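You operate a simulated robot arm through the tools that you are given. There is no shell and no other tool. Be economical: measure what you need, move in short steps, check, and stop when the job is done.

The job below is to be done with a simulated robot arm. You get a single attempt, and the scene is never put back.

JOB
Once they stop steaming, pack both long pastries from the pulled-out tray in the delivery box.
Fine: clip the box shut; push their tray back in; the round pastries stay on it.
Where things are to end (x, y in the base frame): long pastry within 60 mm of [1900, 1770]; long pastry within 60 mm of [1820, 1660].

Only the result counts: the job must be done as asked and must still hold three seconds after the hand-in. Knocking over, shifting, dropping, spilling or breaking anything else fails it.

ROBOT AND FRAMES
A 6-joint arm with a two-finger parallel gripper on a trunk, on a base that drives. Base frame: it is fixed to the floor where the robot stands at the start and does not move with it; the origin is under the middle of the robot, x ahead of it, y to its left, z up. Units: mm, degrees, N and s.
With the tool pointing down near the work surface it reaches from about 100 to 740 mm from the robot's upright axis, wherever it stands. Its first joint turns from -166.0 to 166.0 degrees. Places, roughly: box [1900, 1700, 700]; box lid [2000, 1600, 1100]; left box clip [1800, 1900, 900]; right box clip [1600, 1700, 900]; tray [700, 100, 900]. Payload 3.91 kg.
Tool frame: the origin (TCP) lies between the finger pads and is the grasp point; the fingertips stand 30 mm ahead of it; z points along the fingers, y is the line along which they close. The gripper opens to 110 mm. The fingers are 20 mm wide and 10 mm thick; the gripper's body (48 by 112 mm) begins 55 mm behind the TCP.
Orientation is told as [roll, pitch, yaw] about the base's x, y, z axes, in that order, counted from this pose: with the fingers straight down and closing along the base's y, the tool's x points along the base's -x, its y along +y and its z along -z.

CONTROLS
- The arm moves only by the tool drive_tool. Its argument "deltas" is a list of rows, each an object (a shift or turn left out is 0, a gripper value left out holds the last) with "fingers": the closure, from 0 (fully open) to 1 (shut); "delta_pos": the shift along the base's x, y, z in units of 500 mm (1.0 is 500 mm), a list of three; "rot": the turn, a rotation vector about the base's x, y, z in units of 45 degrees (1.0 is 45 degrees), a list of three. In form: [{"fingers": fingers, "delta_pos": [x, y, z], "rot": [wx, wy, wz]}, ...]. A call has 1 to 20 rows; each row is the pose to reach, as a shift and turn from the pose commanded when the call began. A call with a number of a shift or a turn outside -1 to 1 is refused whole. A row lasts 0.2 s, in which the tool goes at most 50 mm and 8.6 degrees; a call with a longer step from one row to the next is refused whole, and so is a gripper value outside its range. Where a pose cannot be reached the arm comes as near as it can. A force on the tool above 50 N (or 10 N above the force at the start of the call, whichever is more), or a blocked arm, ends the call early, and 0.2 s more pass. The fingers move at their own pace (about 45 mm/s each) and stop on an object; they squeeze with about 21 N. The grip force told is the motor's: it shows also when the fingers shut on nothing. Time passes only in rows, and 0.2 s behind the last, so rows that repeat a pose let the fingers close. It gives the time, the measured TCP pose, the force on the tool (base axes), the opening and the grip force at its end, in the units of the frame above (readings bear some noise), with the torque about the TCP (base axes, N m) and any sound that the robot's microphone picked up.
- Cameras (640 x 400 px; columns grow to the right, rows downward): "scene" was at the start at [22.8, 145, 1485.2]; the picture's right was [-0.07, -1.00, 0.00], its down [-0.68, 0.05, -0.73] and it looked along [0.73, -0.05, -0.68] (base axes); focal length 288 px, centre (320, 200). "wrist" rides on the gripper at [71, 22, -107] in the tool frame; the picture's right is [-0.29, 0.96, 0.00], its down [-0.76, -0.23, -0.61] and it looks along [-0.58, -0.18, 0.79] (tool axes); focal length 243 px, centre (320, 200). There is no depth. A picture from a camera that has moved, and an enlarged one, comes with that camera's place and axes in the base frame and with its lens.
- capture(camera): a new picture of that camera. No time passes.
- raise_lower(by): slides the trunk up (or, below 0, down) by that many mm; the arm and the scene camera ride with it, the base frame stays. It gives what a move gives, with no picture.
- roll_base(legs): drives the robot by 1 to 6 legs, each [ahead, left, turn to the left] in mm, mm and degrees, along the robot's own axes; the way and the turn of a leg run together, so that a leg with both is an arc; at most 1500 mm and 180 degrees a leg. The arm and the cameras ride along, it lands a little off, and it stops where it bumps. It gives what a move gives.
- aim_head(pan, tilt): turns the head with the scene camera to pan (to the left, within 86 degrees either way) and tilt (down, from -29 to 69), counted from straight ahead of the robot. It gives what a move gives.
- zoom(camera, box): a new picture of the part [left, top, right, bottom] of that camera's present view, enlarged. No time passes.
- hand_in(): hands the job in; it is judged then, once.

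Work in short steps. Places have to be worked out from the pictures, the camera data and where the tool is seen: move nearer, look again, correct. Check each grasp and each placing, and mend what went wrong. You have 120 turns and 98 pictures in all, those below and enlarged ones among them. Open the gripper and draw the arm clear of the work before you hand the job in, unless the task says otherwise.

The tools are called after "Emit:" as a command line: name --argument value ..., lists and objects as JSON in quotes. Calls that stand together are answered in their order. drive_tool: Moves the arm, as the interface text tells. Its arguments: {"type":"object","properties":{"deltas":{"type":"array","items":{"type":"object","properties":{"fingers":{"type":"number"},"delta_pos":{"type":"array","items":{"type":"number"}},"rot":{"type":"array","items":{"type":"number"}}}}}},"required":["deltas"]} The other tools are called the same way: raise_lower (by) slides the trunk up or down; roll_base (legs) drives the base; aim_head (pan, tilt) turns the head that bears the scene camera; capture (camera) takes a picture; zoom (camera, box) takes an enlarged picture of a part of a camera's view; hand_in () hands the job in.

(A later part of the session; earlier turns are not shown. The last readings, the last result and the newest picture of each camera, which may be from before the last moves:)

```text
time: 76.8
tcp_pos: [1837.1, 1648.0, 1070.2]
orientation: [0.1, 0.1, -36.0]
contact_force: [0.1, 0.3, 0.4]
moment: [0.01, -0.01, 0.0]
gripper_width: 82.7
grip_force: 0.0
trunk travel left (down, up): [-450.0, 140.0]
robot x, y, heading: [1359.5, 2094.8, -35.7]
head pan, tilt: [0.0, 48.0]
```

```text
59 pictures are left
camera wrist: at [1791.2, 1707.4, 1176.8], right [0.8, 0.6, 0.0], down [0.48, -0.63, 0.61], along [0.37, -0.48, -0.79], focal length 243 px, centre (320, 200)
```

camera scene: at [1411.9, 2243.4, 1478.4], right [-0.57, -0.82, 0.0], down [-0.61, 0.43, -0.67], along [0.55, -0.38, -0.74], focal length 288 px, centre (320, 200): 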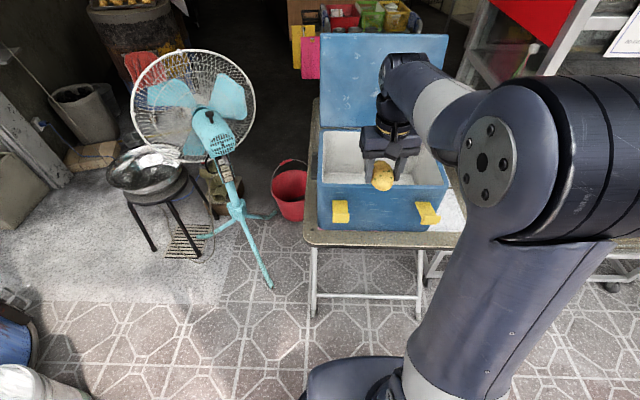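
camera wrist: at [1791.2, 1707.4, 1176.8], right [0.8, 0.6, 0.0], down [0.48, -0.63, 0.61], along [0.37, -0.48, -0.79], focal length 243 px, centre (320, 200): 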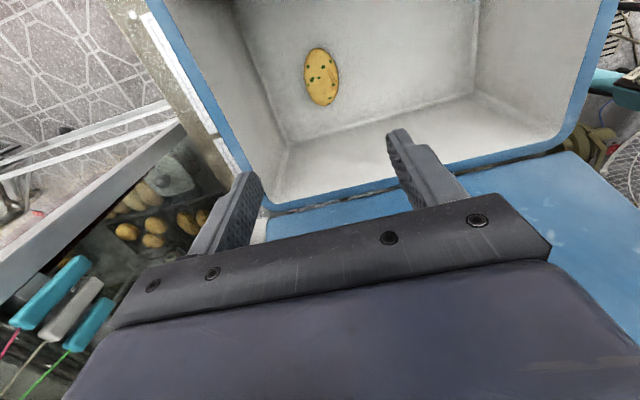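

P1 lies in the box at ≈(1836,1649), within tolerance. Retract the arm, then drive back to the tray.

Emit:
drive_tool --deltas '[{"delta_pos": [-0.06, 0.04, 0.02]}, {"delta_pos": [-0.12, 0.09, 0.06]}, {"delta_pos": [-0.19, 0.14, 0.1]}, {"delta_pos": [-0.26, 0.19, 0.14]}, {"delta_pos": [-0.33, 0.24, 0.18]}, {"delta_pos": [-0.37, 0.27, 0.2]}]'

Emit:
roll_base --legs '[[-150, 0, 0], [0, 0, 36], [-633, -344, 0], [-633, -344, 0], [0, -1450, 0]]'

Emit:
aim_head --pan 0 --tilt 52

Emit:
capture --camera "scene"

```text
time: 78.2
tcp_pos: [1651.9, 1784.6, 1170.2]
orientation: [0.0, 0.0, -36.0]
contact_force: [-0.5, 0.0, 0.1]
moment: [0.03, 0.0, 0.0]
gripper_width: 82.3
grip_force: 0.0
trunk travel left (down, up): [-450.0, 140.0]
robot x, y, heading: [1356.3, 2095.8, -35.7]
head pan, tilt: [0.0, 48.0]
```

```text
time: 95.2
tcp_pos: [436.3, -45.7, 1171.4]
orientation: [0.0, 0.0, 1.1]
contact_force: [0.5, 1.1, -0.6]
moment: [0.04, -0.03, 0.0]
gripper_width: 82.7
grip_force: 0.0
trunk travel left (down, up): [-450.0, 140.0]
robot x, y, heading: [14.4, 25.2, 1.3]
head pan, tilt: [0.0, 48.0]
```

```text
time: 95.8
tcp_pos: [436.9, -46.0, 1170.9]
orientation: [-0.1, 0.0, 1.3]
contact_force: [-0.1, 0.9, -0.1]
moment: [-0.01, 0.0, -0.03]
gripper_width: 82.5
grip_force: 0.1
trunk travel left (down, up): [-450.0, 140.0]
robot x, y, heading: [12.2, 23.7, 1.2]
head pan, tilt: [0.0, 52.0]
```

```text
58 pictures are left
camera scene: at [24.3, 175.5, 1473.1], right [0.02, -1.0, 0.0], down [-0.79, -0.02, -0.62], along [0.62, 0.01, -0.79], focal length 288 px, centre (320, 200)
```

scene: 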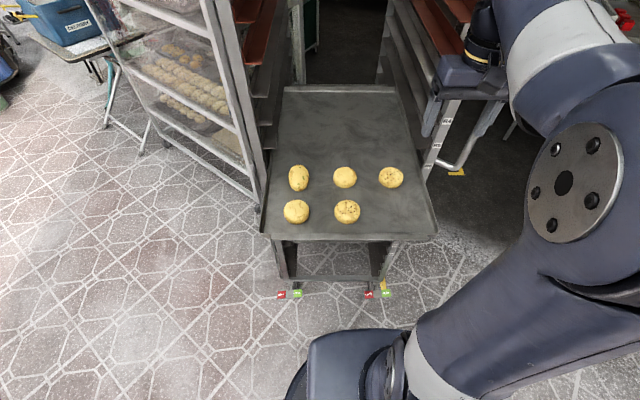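

Five pastries remain; zoom for P2's orientation.

Emit:
zoom --camera "scene" --box '[260, 150, 420, 250]'

```text
4.00 times, centred on (340, 200) of scene
camera zoom: at [24.3, 175.5, 1473.1], right [0.02, -1.0, 0.0], down [-0.79, -0.02, -0.62], along [0.62, 0.01, -0.79], focal length 1150 px, centre (240, 200)
```

zoom: 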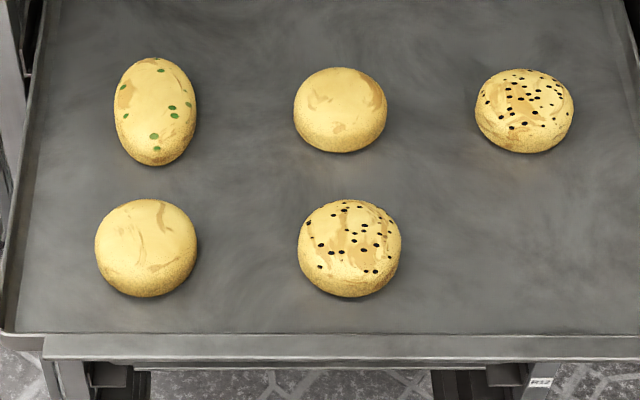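

P2 ≈(524,238), axis ≈7°. Move above it and view.

Emit:
drive_tool --deltas '[{"fingers": 0.2, "delta_pos": [0.02, 0.08, -0.02], "rot": [0, 0, 0.06]}, {"delta_pos": [0.05, 0.16, -0.06], "rot": [0, 0, 0.13]}, {"delta_pos": [0.08, 0.24, -0.1], "rot": [0, 0, 0.13]}, {"delta_pos": [0.11, 0.32, -0.14], "rot": [0, 0, 0.13]}, {"delta_pos": [0.14, 0.4, -0.18], "rot": [0, 0, 0.13]}, {"delta_pos": [0.16, 0.48, -0.22], "rot": [0, 0, 0.13]}, {"delta_pos": [0.174, 0.55, -0.26], "rot": [0, 0, 0.13]}, {"delta_pos": [0.174, 0.567, -0.3], "rot": [0, 0, 0.13]}, {"delta_pos": [0.174, 0.567, -0.34], "rot": [0, 0, 0.13]}, {"delta_pos": [0.174, 0.567, -0.34], "rot": [0, 0, 0.13]}]'

Emit:
capture --camera "wrist"

```text
time: 98.0
tcp_pos: [523.5, 234.9, 1000.2]
orientation: [0.0, 0.0, 7.0]
contact_force: [0.2, 0.4, -0.6]
moment: [0.03, -0.01, -0.01]
gripper_width: 88.1
grip_force: 0.1
trunk travel left (down, up): [-450.0, 140.0]
robot x, y, heading: [13.2, 25.3, 1.0]
head pan, tilt: [0.0, 52.0]
```

```text
56 pictures are left
camera wrist: at [449.9, 248.5, 1108.1], right [0.17, 0.99, 0.0], down [0.78, -0.14, 0.61], along [0.6, -0.1, -0.79], focal length 243 px, centre (320, 200)
```

wrist: 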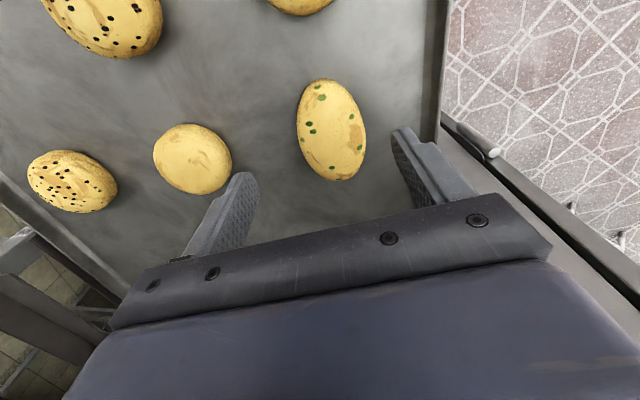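

P2 ≈(524,242), yaw 6–7°. Descend to grasp height.

Emit:
drive_tool --deltas '[{"delta_pos": [0, 0.012, -0.04]}, {"delta_pos": [0, 0.012, -0.09]}, {"delta_pos": [0, 0.012, -0.115]}, {"delta_pos": [0, 0.012, -0.13]}, {"delta_pos": [0, 0.012, -0.13]}]'

Emit:
zoom --camera "wrist" --box '[160, 60, 480, 260]'

Emit:
zoom --camera "scene" --box '[260, 140, 360, 205]'

```text
time: 99.2
tcp_pos: [522.4, 242.4, 936.8]
orientation: [-0.1, -0.1, 7.1]
contact_force: [0.0, 0.3, 10.8]
moment: [-0.49, -0.17, -0.05]
gripper_width: 87.9
grip_force: 0.0
trunk travel left (down, up): [-450.0, 140.0]
robot x, y, heading: [14.0, 24.3, 1.1]
head pan, tilt: [0.0, 52.0]
```

```text
2.00 times, centred on (320, 160) of wrist
camera zoom: at [448.5, 255.5, 1043.0], right [0.17, 0.99, 0.0], down [0.78, -0.14, 0.61], along [0.6, -0.1, -0.79], focal length 485 px, centre (320, 280)
```

zoom: 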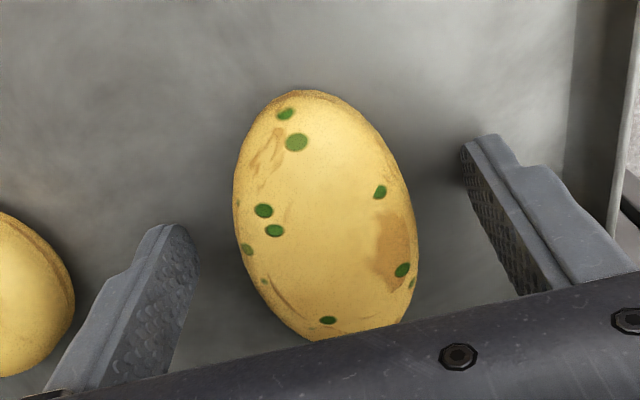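

```text
6.15 times, centred on (310, 172) of scene
camera zoom: at [23.7, 175.4, 1473.1], right [0.02, -1.0, 0.0], down [-0.79, -0.02, -0.62], along [0.62, 0.01, -0.79], focal length 1770 px, centre (382, 369)
```

zoom: 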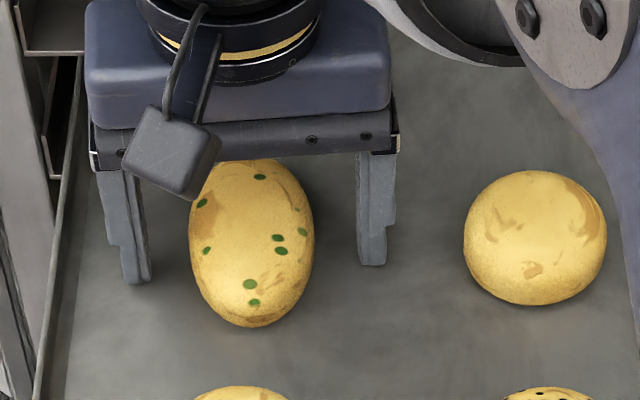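

Touching the tray lightly; rise 3 mm, shift back 3 mm, close, and lift slowly.

Emit:
drive_tool --deltas '[{"delta_pos": [-0.006, 0, 0.005]}, {"delta_pos": [-0.006, 0, 0.005]}, {"fingers": 1, "delta_pos": [-0.006, 0, 0.005]}, {"delta_pos": [-0.006, 0, 0.005]}, {"delta_pos": [-0.006, 0, 0.005]}, {"delta_pos": [-0.006, 0, 0.005]}, {"delta_pos": [-0.006, 0, 0.005]}, {"delta_pos": [-0.006, 0, 0.005]}]'

Emit:
drive_tool --deltas '[{"delta_pos": [0, 0, 0.008]}, {"delta_pos": [0, 0, 0.016]}, {"delta_pos": [0, 0, 0.024]}, {"delta_pos": [0, 0, 0.034]}, {"delta_pos": [0, 0, 0.044]}, {"delta_pos": [0, 0, 0.06]}, {"delta_pos": [0, 0, 0.08]}, {"delta_pos": [0, 0, 0.1]}, {"delta_pos": [0, 0, 0.12]}, {"delta_pos": [0, 0, 0.14]}, {"delta_pos": [0, 0, 0.16]}, {"delta_pos": [0, 0, 0.18]}, {"delta_pos": [0, 0, 0.2]}, {"delta_pos": [0, 0, 0.22]}, {"delta_pos": [0, 0, 0.235]}, {"delta_pos": [0, 0, 0.24]}]'

Emit:
capture --camera "wrist"

```text
time: 101.0
tcp_pos: [519.7, 242.1, 938.5]
orientation: [0.0, -0.1, 7.1]
contact_force: [-3.1, -3.9, 9.1]
moment: [-0.3, 0.06, -0.05]
gripper_width: 52.0
grip_force: 21.1
trunk travel left (down, up): [-450.0, 140.0]
robot x, y, heading: [12.1, 24.5, 1.5]
head pan, tilt: [0.0, 52.0]
```

```text
time: 104.4
tcp_pos: [519.0, 242.0, 1058.4]
orientation: [0.0, 0.1, 7.1]
contact_force: [-0.6, 0.7, -0.1]
moment: [0.02, -0.01, -0.03]
gripper_width: 52.0
grip_force: 20.9
trunk travel left (down, up): [-450.0, 140.0]
robot x, y, heading: [13.0, 21.6, 1.4]
head pan, tilt: [0.0, 52.0]
```

```text
53 pictures are left
camera wrist: at [445.9, 255.6, 1165.5], right [0.17, 0.99, 0.0], down [0.78, -0.14, 0.61], along [0.6, -0.1, -0.79], focal length 243 px, centre (320, 200)
```

wrist: 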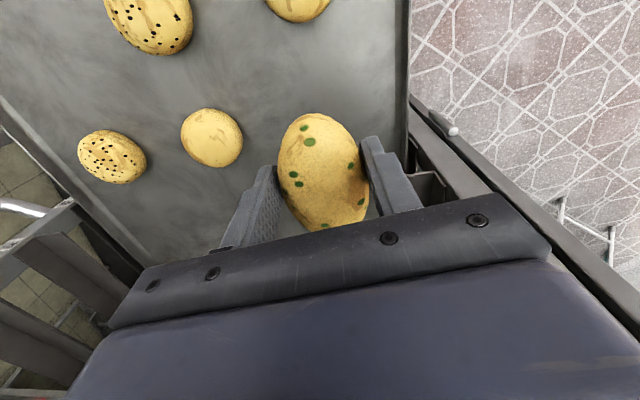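

P2 is held. Retract the arm away from the rack post, then drive to the box.

Emit:
drive_tool --deltas '[{"delta_pos": [-0.02, -0.02, 0.01]}, {"delta_pos": [-0.06, -0.06, 0.03]}, {"delta_pos": [-0.1, -0.11, 0.05]}, {"delta_pos": [-0.14, -0.16, 0.05]}, {"delta_pos": [-0.18, -0.21, 0.05]}, {"delta_pos": [-0.22, -0.26, 0.05]}, {"delta_pos": [-0.25, -0.31, 0.05]}, {"delta_pos": [-0.26, -0.34, 0.05]}, {"delta_pos": [-0.26, -0.36, 0.05]}]'

Emit:
roll_base --legs '[[-100, 0, -1.4], [0, 1450, 0], [698, 329, 0], [698, 329, 0], [0, 0, -36], [60, 0, 0]]'

Emit:
aim_head --pan 0 --tilt 48

Emit:
capture --camera "scene"

Emit:
capture --camera "wrist"

```text
time: 106.4
tcp_pos: [390.6, 62.1, 1082.7]
orientation: [0.0, 0.0, 7.2]
contact_force: [-0.4, -0.3, -0.7]
moment: [0.04, 0.0, -0.03]
gripper_width: 51.7
grip_force: 20.9
trunk travel left (down, up): [-450.0, 140.0]
robot x, y, heading: [13.2, 25.1, 1.3]
head pan, tilt: [0.0, 52.0]
```

```text
time: 124.1
tcp_pos: [1685.7, 1879.5, 1082.6]
orientation: [0.0, 0.0, -30.4]
contact_force: [-0.6, -0.6, -1.0]
moment: [0.02, 0.04, 0.02]
gripper_width: 52.0
grip_force: 21.5
trunk travel left (down, up): [-450.0, 140.0]
robot x, y, heading: [1359.4, 2083.5, -35.9]
head pan, tilt: [0.0, 52.0]
```

```text
time: 124.8
tcp_pos: [1684.6, 1879.8, 1080.8]
orientation: [0.0, 0.1, -30.2]
contact_force: [0.6, -0.5, -0.8]
moment: [-0.01, 0.01, 0.01]
gripper_width: 51.6
grip_force: 21.1
trunk travel left (down, up): [-450.0, 140.0]
robot x, y, heading: [1360.7, 2081.1, -36.1]
head pan, tilt: [0.0, 48.0]
```

```text
52 pictures are left
camera scene: at [1466.2, 2189.4, 1478.4], right [-0.59, -0.81, 0.0], down [-0.6, 0.44, -0.67], along [0.54, -0.39, -0.74], focal length 288 px, centre (320, 200)
```

scene: 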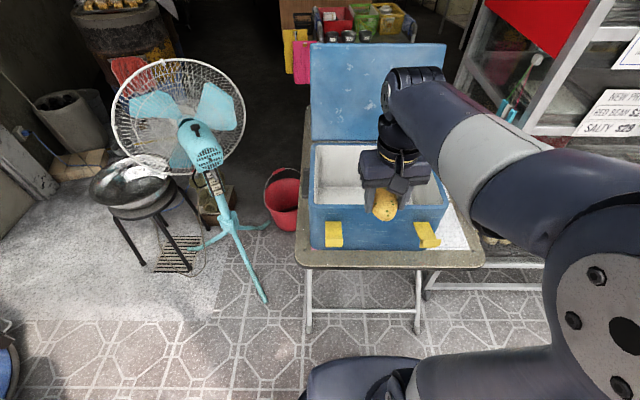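

```text
51 pictures are left
camera wrist: at [1633.3, 1934.8, 1189.0], right [0.73, 0.68, 0.0], down [0.54, -0.58, 0.61], along [0.41, -0.45, -0.79], focal length 243 px, centre (320, 200)
```

wrist: 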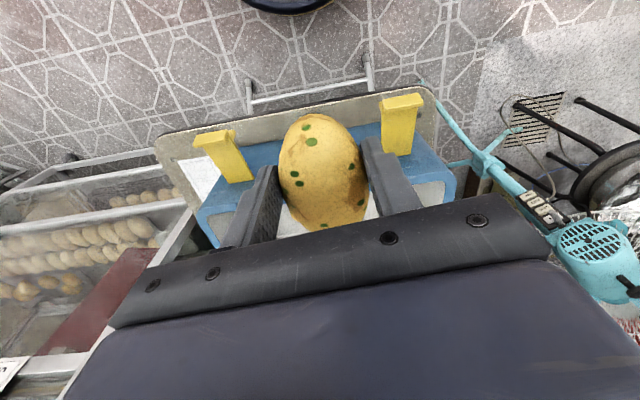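

Move P2 over the left target (≈1908,1764), aligned.

Emit:
drive_tool --deltas '[{"delta_pos": [0.03, -0.016, 0], "rot": [0, 0, -0.03]}, {"delta_pos": [0.08, -0.042, 0], "rot": [0, 0, -0.06]}, {"delta_pos": [0.13, -0.068, 0], "rot": [0, 0, -0.1]}, {"delta_pos": [0.18, -0.094, 0], "rot": [0, 0, -0.127]}, {"delta_pos": [0.23, -0.12, 0], "rot": [0, 0, -0.127]}, {"delta_pos": [0.28, -0.146, 0], "rot": [0, 0, -0.127]}, {"delta_pos": [0.33, -0.172, 0], "rot": [0, 0, -0.127]}, {"delta_pos": [0.38, -0.198, 0], "rot": [0, 0, -0.127]}, {"delta_pos": [0.43, -0.224, 0], "rot": [0, 0, -0.127]}, {"delta_pos": [0.446, -0.232, 0], "rot": [0, 0, -0.127]}, {"delta_pos": [0.446, -0.232, 0], "rot": [0, 0, -0.127]}]'

Emit:
capture --camera "wrist"

```text
time: 127.2
tcp_pos: [1906.9, 1763.3, 1081.1]
orientation: [0.1, 0.0, -36.0]
contact_force: [-0.2, -0.1, -0.7]
moment: [0.0, 0.01, -0.01]
gripper_width: 51.7
grip_force: 21.1
trunk travel left (down, up): [-450.0, 140.0]
robot x, y, heading: [1360.3, 2079.5, -36.0]
head pan, tilt: [0.0, 48.0]
```

```text
50 pictures are left
camera wrist: at [1861.0, 1823.6, 1189.2], right [0.8, 0.6, 0.0], down [0.48, -0.63, 0.61], along [0.37, -0.48, -0.79], focal length 243 px, centre (320, 200)
```

wrist: 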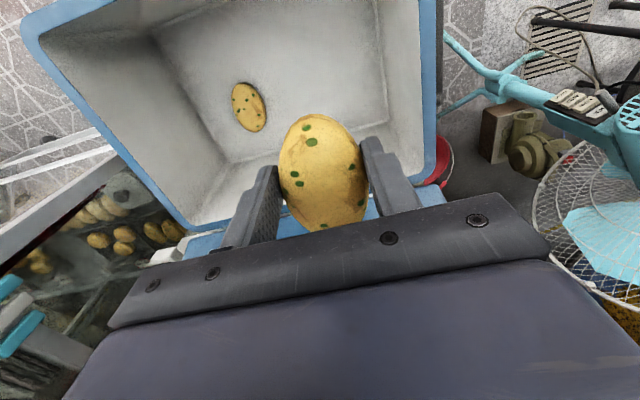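

Clearance ~100 mm on the left wall. Descend.

Emit:
drive_tool --deltas '[{"delta_pos": [0, 0, -0.02]}, {"delta_pos": [0, 0, -0.06]}, {"delta_pos": [0, 0, -0.12]}, {"delta_pos": [0, 0, -0.18]}, {"delta_pos": [0, 0, -0.24]}, {"delta_pos": [0, 0, -0.3]}, {"delta_pos": [0, 0, -0.36]}, {"delta_pos": [0, 0, -0.42]}, {"delta_pos": [0, 0, -0.48]}, {"delta_pos": [0, 0, -0.52]}, {"delta_pos": [0, 0, -0.55]}, {"delta_pos": [0, 0, -0.57]}, {"delta_pos": [0, 0, -0.585]}, {"delta_pos": [0, 0, -0.595]}, {"delta_pos": [0, 0, -0.605]}, {"delta_pos": [0, 0, -0.605]}]'

Emit:
zoom --camera "wrist" --box '[160, 60, 480, 260]'

```text
time: 130.6
tcp_pos: [1907.5, 1762.3, 779.8]
orientation: [0.0, 0.0, -36.1]
contact_force: [-0.8, -0.9, -0.8]
moment: [0.01, 0.02, 0.0]
gripper_width: 51.6
grip_force: 20.7
trunk travel left (down, up): [-450.0, 140.0]
robot x, y, heading: [1360.2, 2077.7, -36.2]
head pan, tilt: [0.0, 48.0]
```

```text
2.00 times, centred on (320, 160) of wrist
camera zoom: at [1861.7, 1823.1, 885.9], right [0.8, 0.6, 0.0], down [0.48, -0.63, 0.61], along [0.37, -0.48, -0.79], focal length 485 px, centre (320, 280)
```

zoom: 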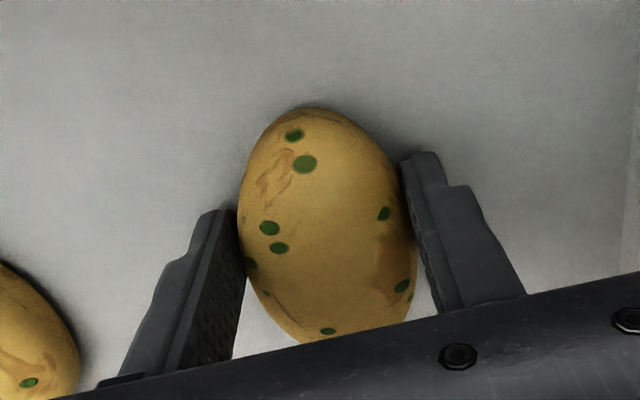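

Down ~4 mm more, release, and withdraw up.

Emit:
drive_tool --deltas '[{"delta_pos": [0, 0, -0.006]}, {"delta_pos": [0, 0, -0.009]}, {"fingers": 0.25, "delta_pos": [0, 0, -0.009]}, {"delta_pos": [0, 0, -0.009]}, {"delta_pos": [0, 0, -0.009]}, {"delta_pos": [0, 0, -0.009]}, {"delta_pos": [0, 0, 0.06]}, {"delta_pos": [0, 0, 0.14]}, {"delta_pos": [0, 0, 0.22]}, {"delta_pos": [0, 0, 0.3]}, {"delta_pos": [0, 0, 0.38]}, {"delta_pos": [0, 0, 0.46]}, {"delta_pos": [0, 0, 0.54]}, {"delta_pos": [0, 0, 0.6]}]'

Emit:
capture --camera "wrist"

```text
time: 133.6
tcp_pos: [1908.8, 1763.5, 1078.5]
orientation: [-0.1, 0.1, -36.0]
contact_force: [-0.8, -0.1, -0.7]
moment: [0.0, 0.01, -0.02]
gripper_width: 82.8
grip_force: 0.1
trunk travel left (down, up): [-450.0, 140.0]
robot x, y, heading: [1363.2, 2079.8, -36.0]
head pan, tilt: [0.0, 48.0]
```

```text
48 pictures are left
camera wrist: at [1861.9, 1823.4, 1186.6], right [0.8, 0.6, 0.0], down [0.48, -0.63, 0.61], along [0.37, -0.48, -0.79], focal length 243 px, centre (320, 200)
```

wrist: 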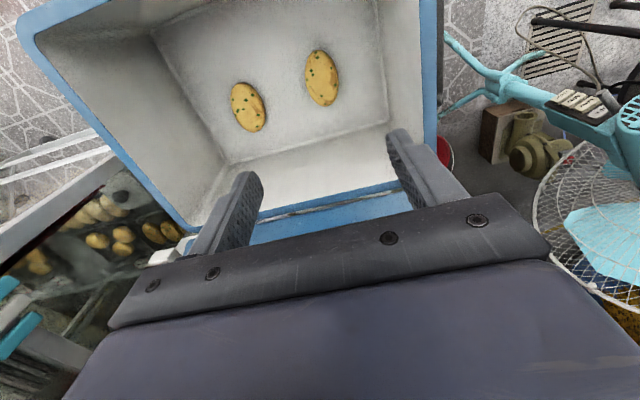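

Both pastries sit in the box as wanted. Now the lid: raise and retract the arm, and look at the lid, the hinge and the base clearance under the table.

Emit:
drive_tool --deltas '[{"delta_pos": [-0.04, 0.03, 0.06]}, {"delta_pos": [-0.09, 0.065, 0.12]}, {"delta_pos": [-0.14, 0.1, 0.18]}, {"delta_pos": [-0.2, 0.14, 0.24]}, {"delta_pos": [-0.26, 0.18, 0.28]}, {"delta_pos": [-0.32, 0.23, 0.3]}, {"delta_pos": [-0.37, 0.27, 0.3]}]'

Emit:
aim_head --pan 0 --tilt 38

Emit:
capture --camera "scene"

Emit:
aim_head --pan 0 --tilt 69

Emit:
capture --camera "scene"

```text
time: 135.2
tcp_pos: [1719.6, 1898.8, 1229.1]
orientation: [0.0, 0.0, -36.0]
contact_force: [0.4, 1.1, 0.0]
moment: [-0.01, -0.01, 0.01]
gripper_width: 82.6
grip_force: 0.0
trunk travel left (down, up): [-450.0, 140.0]
robot x, y, heading: [1361.7, 2075.3, -36.1]
head pan, tilt: [0.0, 48.0]
```

```text
time: 135.9
tcp_pos: [1719.9, 1897.4, 1229.5]
orientation: [0.1, 0.0, -36.0]
contact_force: [-0.5, 0.3, 0.4]
moment: [0.01, 0.01, -0.02]
gripper_width: 82.5
grip_force: 0.0
trunk travel left (down, up): [-450.0, 140.0]
robot x, y, heading: [1360.3, 2078.5, -35.9]
head pan, tilt: [0.0, 38.0]
```

```text
47 pictures are left
camera scene: at [1472.3, 2185.0, 1492.8], right [-0.59, -0.81, 0.0], down [-0.5, 0.36, -0.79], along [0.64, -0.46, -0.62], focal length 288 px, centre (320, 200)
```

scene: 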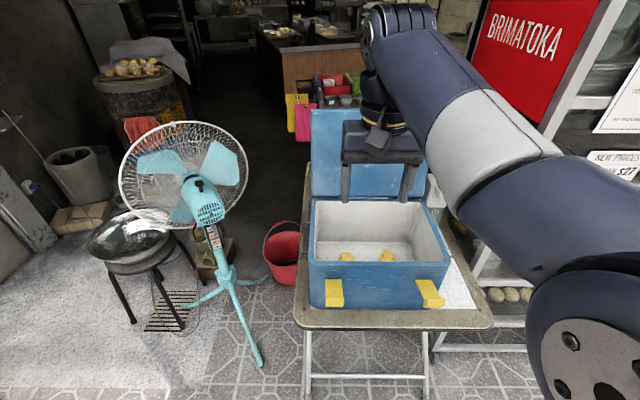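

```text
time: 136.9
tcp_pos: [1720.4, 1898.8, 1230.1]
orientation: [-0.1, 0.0, -36.0]
contact_force: [-0.3, 0.5, -0.8]
moment: [-0.02, -0.01, 0.0]
gripper_width: 82.5
grip_force: 0.1
trunk travel left (down, up): [-450.0, 140.0]
robot x, y, heading: [1359.8, 2078.9, -36.3]
head pan, tilt: [0.0, 68.8]
```

```text
46 pictures are left
camera scene: at [1447.7, 2202.8, 1453.8], right [-0.59, -0.81, 0.0], down [-0.75, 0.55, -0.36], along [0.29, -0.21, -0.93], focal length 288 px, centre (320, 200)
```

scene: 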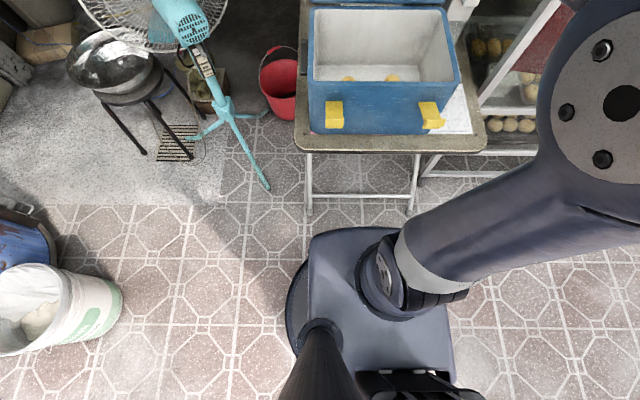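

Base has ~190 mm to the table legs; I move 100 mm ahead and start turning the gripper 90° so its closing axis points across the lid.

Emit:
roll_base --legs '[[100, 0, 0]]'

Emit:
drive_tool --deltas '[{"fingers": 0, "rot": [0, 0, -0.15]}, {"rot": [0, 0, -0.3], "delta_pos": [0, 0, 0.05]}, {"rot": [0, 0, -0.48], "delta_pos": [0, 0, 0.1]}, {"rot": [0, 0, -0.66], "delta_pos": [0, 0, 0.12]}, {"rot": [0, 0, -0.84], "delta_pos": [0, 0, 0.12]}, {"rot": [0, 0, -1.0], "delta_pos": [0, 0, 0.12]}]'

Emit:
drive_tool --deltas '[{"rot": [0, 0, -0.18]}, {"rot": [0, 0, -0.36]}, {"rot": [0, 0, -0.54]}, {"rot": [0, 0, -0.72]}, {"rot": [0, 0, -0.9]}, {"rot": [0, 0, -1.0]}]'

Emit:
aim_head --pan 0 --tilt 38

Emit:
capture --camera "scene"

Emit:
capture --camera "wrist"

```text
time: 138.0
tcp_pos: [1803.1, 1837.4, 1229.8]
orientation: [0.1, 0.0, -36.0]
contact_force: [-0.3, -0.2, -0.7]
moment: [0.0, 0.0, 0.02]
gripper_width: 82.7
grip_force: 0.0
trunk travel left (down, up): [-450.0, 140.0]
robot x, y, heading: [1440.9, 2017.4, -35.9]
head pan, tilt: [0.0, 68.8]
```

```text
time: 139.4
tcp_pos: [1801.2, 1838.9, 1286.4]
orientation: [0.2, -0.1, -81.2]
contact_force: [-0.1, -0.6, -0.2]
moment: [0.01, 0.03, -0.02]
gripper_width: 110.0
grip_force: 0.1
out of reach, approached as far as the arm can: row 4, 5, 6
trunk travel left (down, up): [-450.0, 140.0]
robot x, y, heading: [1442.7, 2022.2, -36.0]
head pan, tilt: [0.0, 68.8]
```

```text
time: 140.8
tcp_pos: [1801.2, 1838.2, 1285.0]
orientation: [0.1, -0.1, -126.0]
contact_force: [-0.6, 0.1, -1.4]
moment: [-0.02, 0.0, -0.02]
gripper_width: 110.1
grip_force: 0.1
trunk travel left (down, up): [-450.0, 140.0]
robot x, y, heading: [1445.2, 2021.8, -35.7]
head pan, tilt: [0.0, 68.8]
```

```text
time: 141.8
tcp_pos: [1801.8, 1838.2, 1285.1]
orientation: [0.2, 0.0, -125.9]
contact_force: [0.0, -0.4, -0.6]
moment: [0.0, -0.02, 0.0]
gripper_width: 109.9
grip_force: 0.1
trunk travel left (down, up): [-450.0, 140.0]
robot x, y, heading: [1443.2, 2024.0, -35.8]
head pan, tilt: [0.0, 38.0]
```

```text
45 pictures are left
camera scene: at [1554.0, 2125.6, 1492.8], right [-0.59, -0.81, 0.0], down [-0.5, 0.36, -0.79], along [0.64, -0.46, -0.62], focal length 288 px, centre (320, 200)
```

scene: 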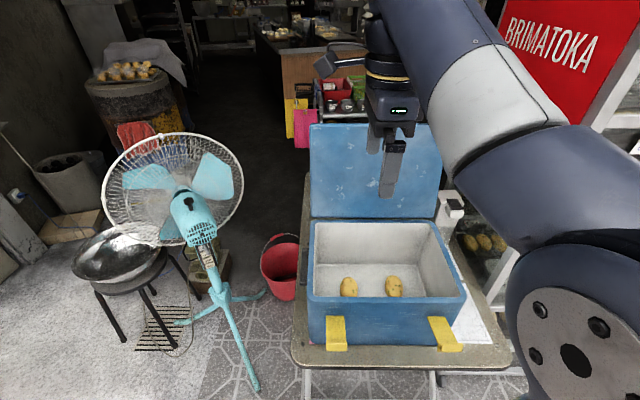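

```text
44 pictures are left
camera wrist: at [1859.9, 1883.3, 1392.6], right [0.6, -0.8, 0.0], down [-0.63, -0.48, 0.61], along [-0.48, -0.37, -0.79], focal length 243 px, centre (320, 200)
```

wrist: 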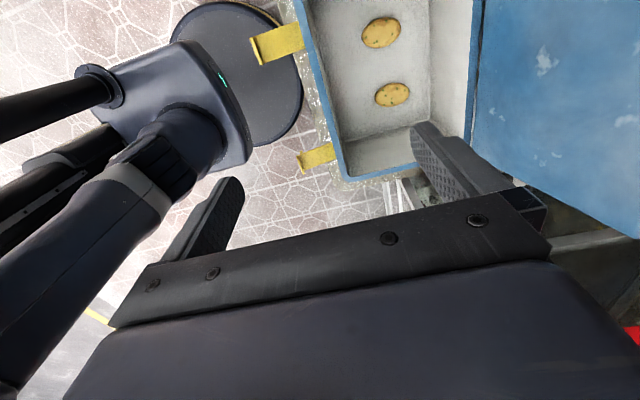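

Let me raise the trunk for upward reach and zoom on the lid to measure its lean.

Emit:
raise_lower --by 130

Emit:
aim_head --pan 0 --tilt 45

Emit:
zoom --camera "scene" --box '[280, 80, 520, 330]'

Emit:
capture --camera "wrist"

```text
time: 143.3
tcp_pos: [1801.5, 1838.0, 1414.9]
orientation: [0.1, 0.0, -126.0]
contact_force: [0.5, -0.2, 0.2]
moment: [-0.01, -0.02, 0.01]
gripper_width: 110.0
grip_force: 0.0
trunk travel left (down, up): [-580.0, 10.0]
robot x, y, heading: [1444.6, 2017.8, -35.9]
head pan, tilt: [0.0, 38.0]
```

```text
time: 144.0
tcp_pos: [1801.3, 1838.2, 1415.3]
orientation: [0.1, -0.1, -125.9]
contact_force: [0.3, 0.9, 0.0]
moment: [0.04, -0.01, -0.01]
gripper_width: 110.0
grip_force: 0.1
trunk travel left (down, up): [-580.0, 10.0]
robot x, y, heading: [1441.0, 2022.0, -36.1]
head pan, tilt: [0.0, 45.0]
```

```text
1.60 times, centred on (400, 205) of scene
camera zoom: at [1550.0, 2128.5, 1612.7], right [-0.59, -0.81, 0.0], down [-0.57, 0.42, -0.71], along [0.57, -0.42, -0.71], focal length 460 px, centre (192, 192)
```

zoom: 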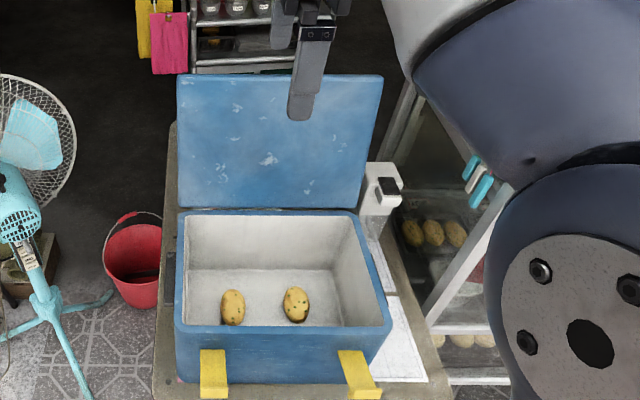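

```text
42 pictures are left
camera wrist: at [1859.9, 1883.2, 1522.6], right [0.6, -0.8, 0.0], down [-0.63, -0.48, 0.61], along [-0.48, -0.37, -0.79], focal length 243 px, centre (320, 200)
```

wrist: 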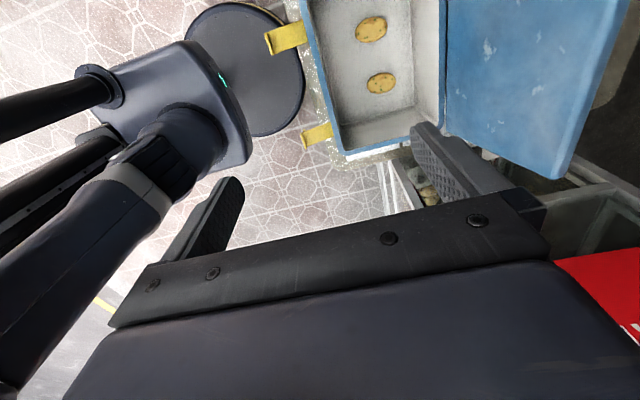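

Lid measured: top edge centre ≈(2061,1545,1163), leaning back ≈26°, hinge H≈662 from the robot. I step 40 mm nearer, then bring the tool over the lid's top edge, pitched 15° forward.

Emit:
roll_base --legs '[[40, 0, 0]]'

Emit:
drive_tool --deltas '[{"delta_pos": [0.05, -0.06, 0], "rot": [-0.05, -0.07, 0]}, {"delta_pos": [0.1, -0.12, -0.02], "rot": [-0.1, -0.14, 0]}, {"delta_pos": [0.15, -0.18, -0.04], "rot": [-0.15, -0.2, 0]}, {"delta_pos": [0.2, -0.24, -0.07], "rot": [-0.196, -0.27, 0]}, {"delta_pos": [0.25, -0.3, -0.1], "rot": [-0.196, -0.27, 0]}, {"delta_pos": [0.3, -0.36, -0.13], "rot": [-0.196, -0.27, 0]}, {"delta_pos": [0.35, -0.42, -0.16], "rot": [-0.196, -0.27, 0]}, {"delta_pos": [0.39, -0.48, -0.19], "rot": [-0.196, -0.27, 0]}, {"delta_pos": [0.408, -0.502, -0.22], "rot": [-0.196, -0.27, 0]}, {"delta_pos": [0.408, -0.502, -0.23], "rot": [-0.196, -0.27, 0]}]'

Emit:
capture --camera "wrist"

Emit:
capture --camera "scene"

```text
time: 144.9
tcp_pos: [1834.7, 1814.8, 1414.6]
orientation: [0.0, 0.0, -126.0]
contact_force: [0.4, -0.3, -0.5]
moment: [0.0, 0.04, 0.01]
gripper_width: 110.1
grip_force: 0.0
trunk travel left (down, up): [-580.0, 10.0]
robot x, y, heading: [1473.8, 1994.8, -35.7]
head pan, tilt: [0.0, 45.0]
```

```text
time: 147.1
tcp_pos: [2037.0, 1565.3, 1298.8]
orientation: [15.1, 0.0, -126.0]
contact_force: [0.4, -0.8, 0.1]
moment: [-0.02, 0.0, -0.01]
gripper_width: 109.9
grip_force: 0.0
trunk travel left (down, up): [-580.0, 10.0]
robot x, y, heading: [1476.2, 1996.3, -36.3]
head pan, tilt: [0.0, 45.0]
```

```text
41 pictures are left
camera wrist: at [2073.3, 1626.8, 1408.7], right [0.58, -0.78, 0.25], down [-0.75, -0.39, 0.53], along [-0.31, -0.49, -0.81], focal length 243 px, centre (320, 200)
```

wrist: 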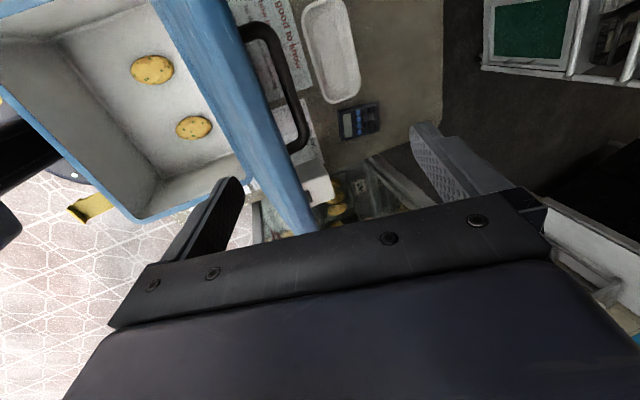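

```text
40 pictures are left
camera scene: at [1581.8, 2105.4, 1612.6], right [-0.59, -0.81, 0.0], down [-0.57, 0.42, -0.71], along [0.57, -0.42, -0.71], focal length 288 px, centre (320, 200)
```

scene: 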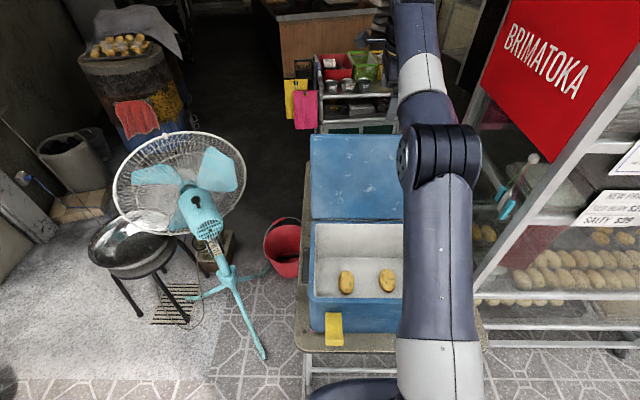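

The wrist view looks along the lid edge; it shows a carrying handle on its outer face. Zoom in to place the edge relative to the fingers.

Emit:
zoom --camera "wrist" --box '[140, 0, 480, 240]'

```text
1.67 times, centred on (310, 120) of wrist
camera zoom: at [2073.3, 1626.8, 1408.7], right [0.58, -0.78, 0.25], down [-0.75, -0.39, 0.53], along [-0.31, -0.49, -0.81], focal length 404 px, centre (337, 333)
```

zoom: 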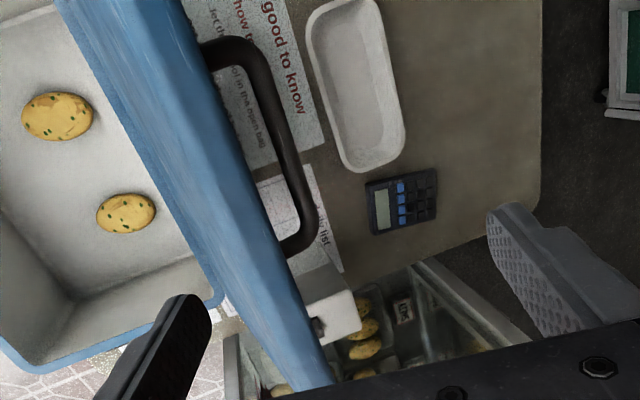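

Near view shows the lid's top edge at H≈676–699 mm, z≈1195 (lean ≈14°). I shift the tool back 32 mm and descend with the lid between the fingers.

Emit:
drive_tool --deltas '[{"delta_pos": [-0.052, 0.038, 0]}, {"delta_pos": [-0.052, 0.038, -0.06]}, {"delta_pos": [-0.052, 0.038, -0.12]}, {"delta_pos": [-0.052, 0.038, -0.16]}, {"delta_pos": [-0.052, 0.038, -0.16]}]'

Emit:
capture --camera "wrist"

```text
time: 148.3
tcp_pos: [2011.5, 1582.3, 1218.3]
orientation: [15.2, 0.0, -126.0]
contact_force: [-0.4, 0.2, -0.4]
moment: [-0.03, -0.02, 0.01]
gripper_width: 109.9
grip_force: 0.0
trunk travel left (down, up): [-580.0, 10.0]
robot x, y, heading: [1473.4, 1996.5, -35.7]
head pan, tilt: [0.0, 45.0]
```

```text
38 pictures are left
camera wrist: at [2046.9, 1643.7, 1327.7], right [0.58, -0.78, 0.25], down [-0.75, -0.39, 0.53], along [-0.31, -0.49, -0.81], focal length 243 px, centre (320, 200)
```

wrist: 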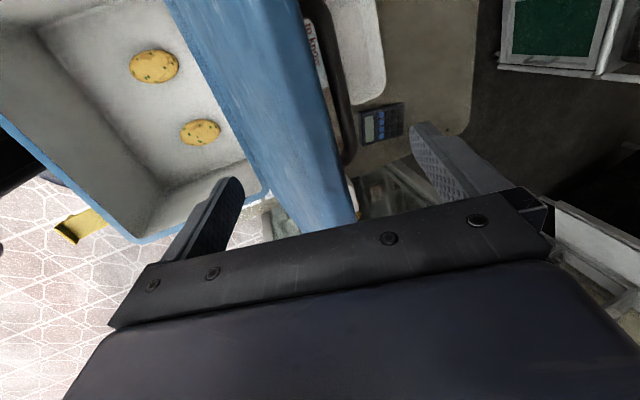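

The lid is nicely between the fingers. Descend 45 mm more.

Emit:
drive_tool --deltas '[{"delta_pos": [0, 0, -0.04]}, {"delta_pos": [0, 0, -0.08]}, {"delta_pos": [0, 0, -0.09]}, {"delta_pos": [0, 0, -0.09]}]'

Emit:
capture --camera "wrist"

Emit:
capture --camera "scene"

```text
time: 149.3
tcp_pos: [2012.5, 1581.7, 1174.1]
orientation: [15.2, -0.1, -126.0]
contact_force: [-0.4, -0.2, 0.2]
moment: [0.0, -0.03, 0.03]
gripper_width: 110.0
grip_force: 0.0
trunk travel left (down, up): [-580.0, 10.0]
robot x, y, heading: [1471.0, 1996.9, -35.9]
head pan, tilt: [0.0, 45.0]
```

```text
37 pictures are left
camera wrist: at [2047.9, 1644.3, 1283.6], right [0.58, -0.78, 0.25], down [-0.75, -0.39, 0.53], along [-0.31, -0.49, -0.81], focal length 243 px, centre (320, 200)
```

wrist: 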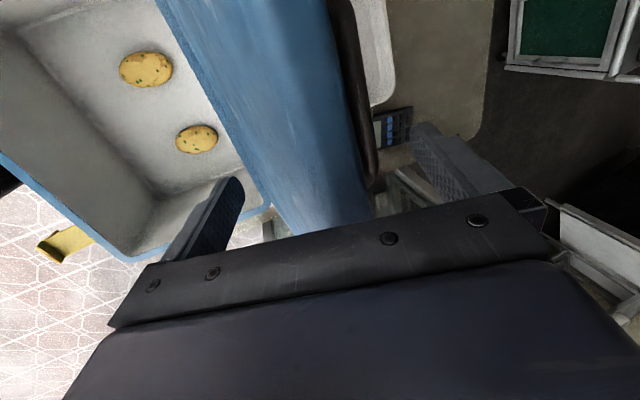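

```text
36 pictures are left
camera scene: at [1581.8, 2105.4, 1612.6], right [-0.59, -0.81, 0.0], down [-0.57, 0.42, -0.71], along [0.57, -0.42, -0.71], focal length 288 px, centre (320, 200)
```

scene: 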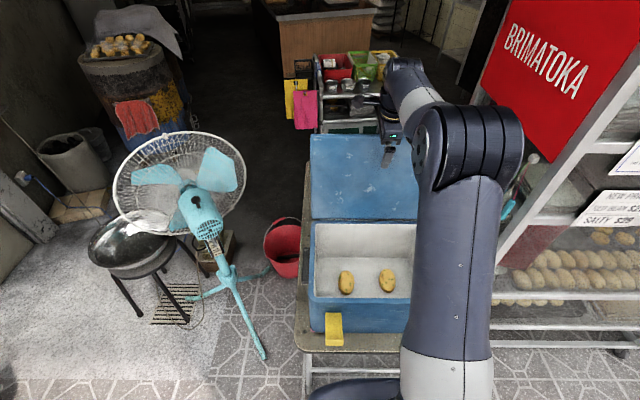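

Lid is between the fingers. Pull toward the robot slowly, 75 mm.

Emit:
drive_tool --deltas '[{"delta_pos": [-0.024, 0.018, 0]}, {"delta_pos": [-0.049, 0.035, 0]}, {"delta_pos": [-0.073, 0.053, 0]}, {"delta_pos": [-0.097, 0.07, 0]}, {"delta_pos": [-0.121, 0.088, 0]}, {"delta_pos": [-0.121, 0.088, 0]}]'

Emit:
capture --camera "wrist"

```text
time: 150.7
tcp_pos: [1951.0, 1626.6, 1175.6]
orientation: [15.2, 0.0, -126.0]
contact_force: [0.2, 0.1, -0.1]
moment: [0.0, -0.03, 0.01]
gripper_width: 110.0
grip_force: 0.1
trunk travel left (down, up): [-580.0, 10.0]
robot x, y, heading: [1473.1, 1995.2, -36.0]
head pan, tilt: [0.0, 45.0]
```

```text
35 pictures are left
camera wrist: at [1986.3, 1688.5, 1284.9], right [0.58, -0.78, 0.25], down [-0.75, -0.39, 0.53], along [-0.31, -0.49, -0.81], focal length 243 px, centre (320, 200)
```

wrist: 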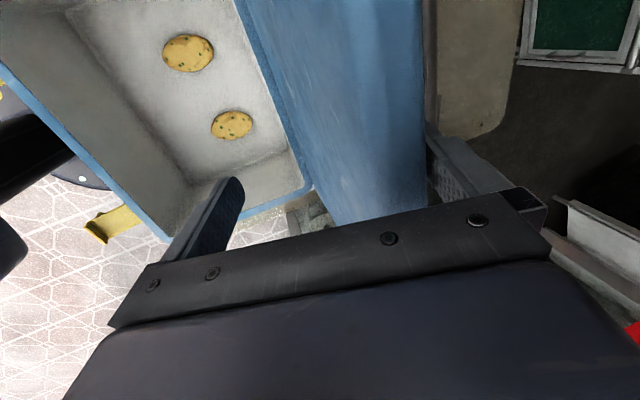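

The rear finger is behind the lid and moving it. Pull another 100 mm.

Emit:
drive_tool --deltas '[{"delta_pos": [-0.024, 0.018, 0]}, {"delta_pos": [-0.049, 0.035, 0]}, {"delta_pos": [-0.073, 0.053, 0]}, {"delta_pos": [-0.097, 0.07, 0]}, {"delta_pos": [-0.121, 0.088, 0]}, {"delta_pos": [-0.145, 0.106, 0]}, {"delta_pos": [-0.162, 0.118, 0]}, {"delta_pos": [-0.162, 0.118, 0]}]'

Emit:
capture --camera "wrist"

Emit:
capture --camera "scene"

```text
time: 152.5
tcp_pos: [1870.3, 1685.4, 1175.2]
orientation: [15.1, 0.0, -126.1]
contact_force: [-0.8, 0.7, 0.4]
moment: [0.04, -0.02, -0.03]
gripper_width: 109.8
grip_force: 0.0
trunk travel left (down, up): [-580.0, 10.0]
robot x, y, heading: [1476.3, 1996.1, -36.1]
head pan, tilt: [0.0, 45.0]
```

```text
34 pictures are left
camera wrist: at [1905.0, 1748.0, 1284.3], right [0.58, -0.78, 0.25], down [-0.75, -0.39, 0.53], along [-0.31, -0.49, -0.81], focal length 243 px, centre (320, 200)
```

wrist: 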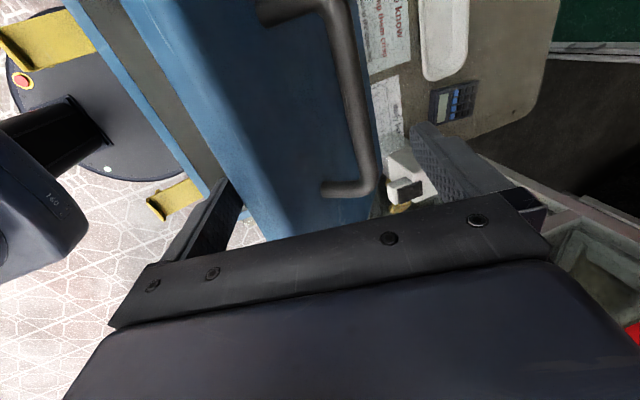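

```text
33 pictures are left
camera scene: at [1581.7, 2105.5, 1612.6], right [-0.59, -0.81, 0.0], down [-0.57, 0.42, -0.71], along [0.57, -0.42, -0.71], focal length 288 px, centre (320, 200)
```

scene: 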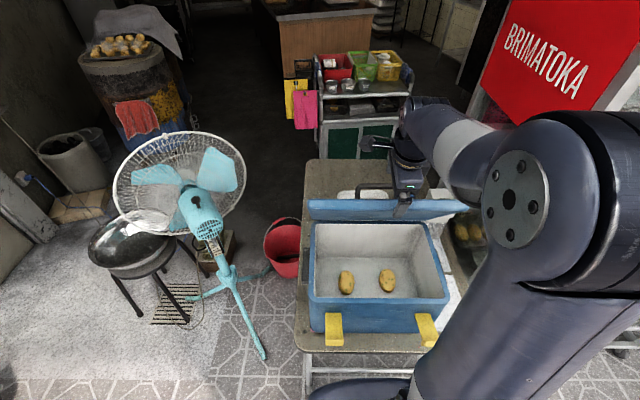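

The lid has tipped forward and rests on the front finger. I lower it gently by moving the tool back and down with it.

Emit:
drive_tool --deltas '[{"delta_pos": [-0.021, 0.015, -0.035]}, {"delta_pos": [-0.043, 0.031, -0.07]}, {"delta_pos": [-0.064, 0.046, -0.105]}, {"delta_pos": [-0.086, 0.062, -0.14]}, {"delta_pos": [-0.107, 0.077, -0.18]}, {"delta_pos": [-0.128, 0.092, -0.22]}, {"delta_pos": [-0.15, 0.108, -0.26]}, {"delta_pos": [-0.168, 0.122, -0.3]}, {"delta_pos": [-0.168, 0.122, -0.3]}]'

Emit:
capture --camera "wrist"

Emit:
capture --camera "scene"

```text
time: 154.5
tcp_pos: [1786.6, 1748.5, 1024.3]
orientation: [15.0, 0.0, -126.0]
contact_force: [-2.0, 1.8, -0.5]
moment: [0.04, -0.02, -0.02]
gripper_width: 110.0
grip_force: 0.0
trunk travel left (down, up): [-580.0, 10.0]
robot x, y, heading: [1474.9, 1997.5, -36.1]
head pan, tilt: [0.0, 45.0]
```

```text
32 pictures are left
camera wrist: at [1821.0, 1810.3, 1134.2], right [0.58, -0.78, 0.25], down [-0.75, -0.39, 0.53], along [-0.31, -0.49, -0.81], focal length 243 px, centre (320, 200)
```

wrist: 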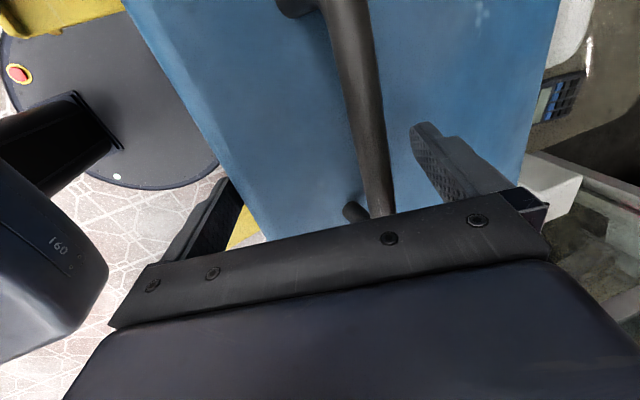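

```text
31 pictures are left
camera scene: at [1581.6, 2105.5, 1612.7], right [-0.59, -0.81, 0.0], down [-0.57, 0.42, -0.71], along [0.57, -0.42, -0.71], focal length 288 px, centre (320, 200)
```

scene: 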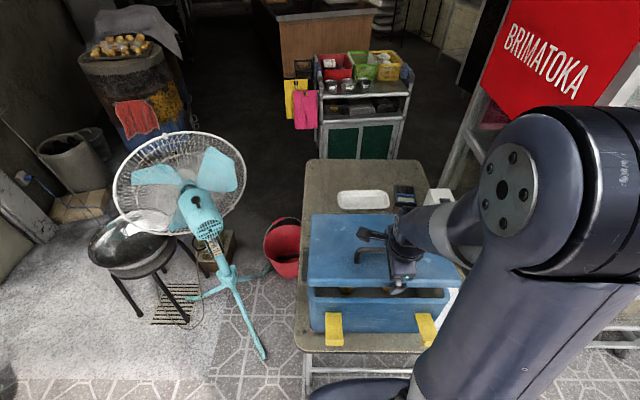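

Lid nearly down. Ease a bit further, then lift straight up so it drops shut the last few degrees.

Emit:
drive_tool --deltas '[{"delta_pos": [-0.01, 0.007, -0.03]}, {"delta_pos": [-0.018, 0.013, -0.055]}, {"delta_pos": [-0.018, 0.013, -0.055]}, {"delta_pos": [-0.018, 0.013, -0.02]}, {"delta_pos": [-0.018, 0.013, 0.02]}, {"delta_pos": [-0.018, 0.013, 0.08]}, {"delta_pos": [-0.018, 0.013, 0.15]}, {"delta_pos": [-0.018, 0.013, 0.2]}]'

Emit:
capture --camera "wrist"

Emit:
zoom --camera "scene" --box '[280, 150, 520, 370]'

```text
time: 156.3
tcp_pos: [1775.9, 1753.8, 1125.8]
orientation: [15.0, 0.0, -126.0]
contact_force: [0.8, 0.2, 0.0]
moment: [-0.01, -0.01, 0.02]
gripper_width: 110.2
grip_force: 0.1
trunk travel left (down, up): [-580.0, 10.0]
robot x, y, heading: [1474.4, 1994.9, -35.9]
head pan, tilt: [0.0, 45.0]
```

```text
30 pictures are left
camera wrist: at [1811.9, 1815.4, 1235.3], right [0.58, -0.78, 0.25], down [-0.75, -0.39, 0.53], along [-0.31, -0.49, -0.81], focal length 243 px, centre (320, 200)
```

wrist: 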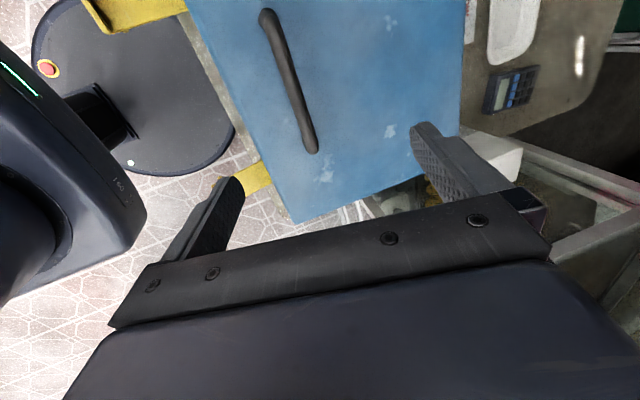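

```text
1.82 times, centred on (400, 260) of scene
camera zoom: at [1581.6, 2105.5, 1612.6], right [-0.59, -0.81, 0.0], down [-0.57, 0.42, -0.71], along [0.57, -0.42, -0.71], focal length 523 px, centre (174, 91)
```

zoom: 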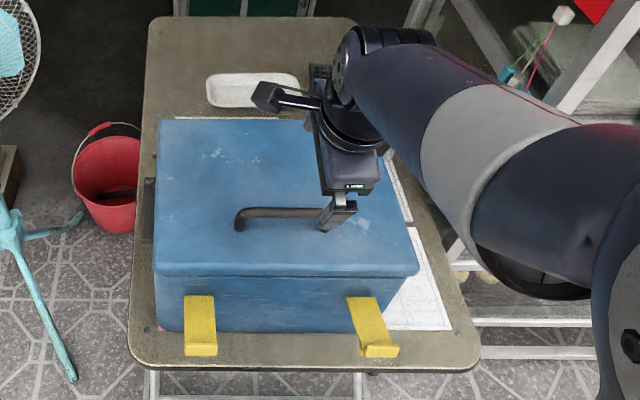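

The lid is shut. Now examine the clips closely.

Emit:
zoom --camera "scene" --box '[300, 240, 480, 360]'

Emit:
zoom --camera "wrist" --box '[60, 0, 360, 230]'

```text
3.33 times, centred on (390, 300) of scene
camera zoom: at [1581.6, 2105.5, 1612.6], right [-0.59, -0.81, 0.0], down [-0.57, 0.42, -0.71], along [0.57, -0.42, -0.71], focal length 959 px, centre (87, -133)
```

zoom: 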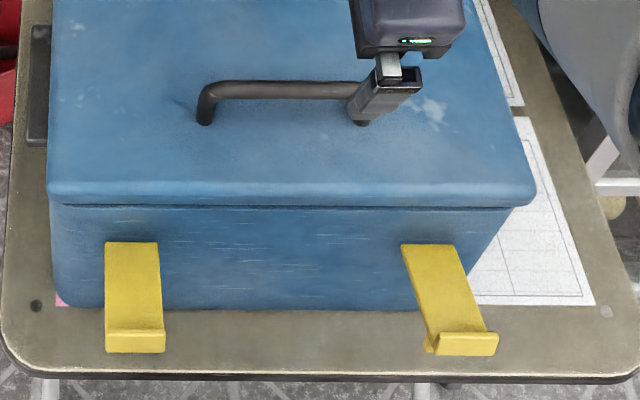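

```text
1.74 times, centred on (210, 115) of wrist
camera zoom: at [1811.9, 1815.4, 1235.3], right [0.58, -0.78, 0.25], down [-0.75, -0.39, 0.53], along [-0.31, -0.49, -0.81], focal length 422 px, centre (511, 348)
```

zoom: 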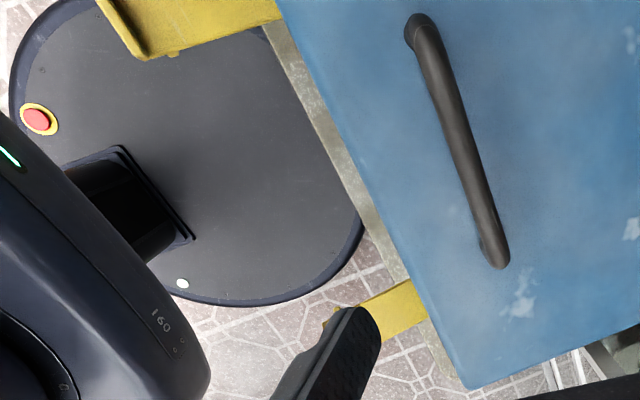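

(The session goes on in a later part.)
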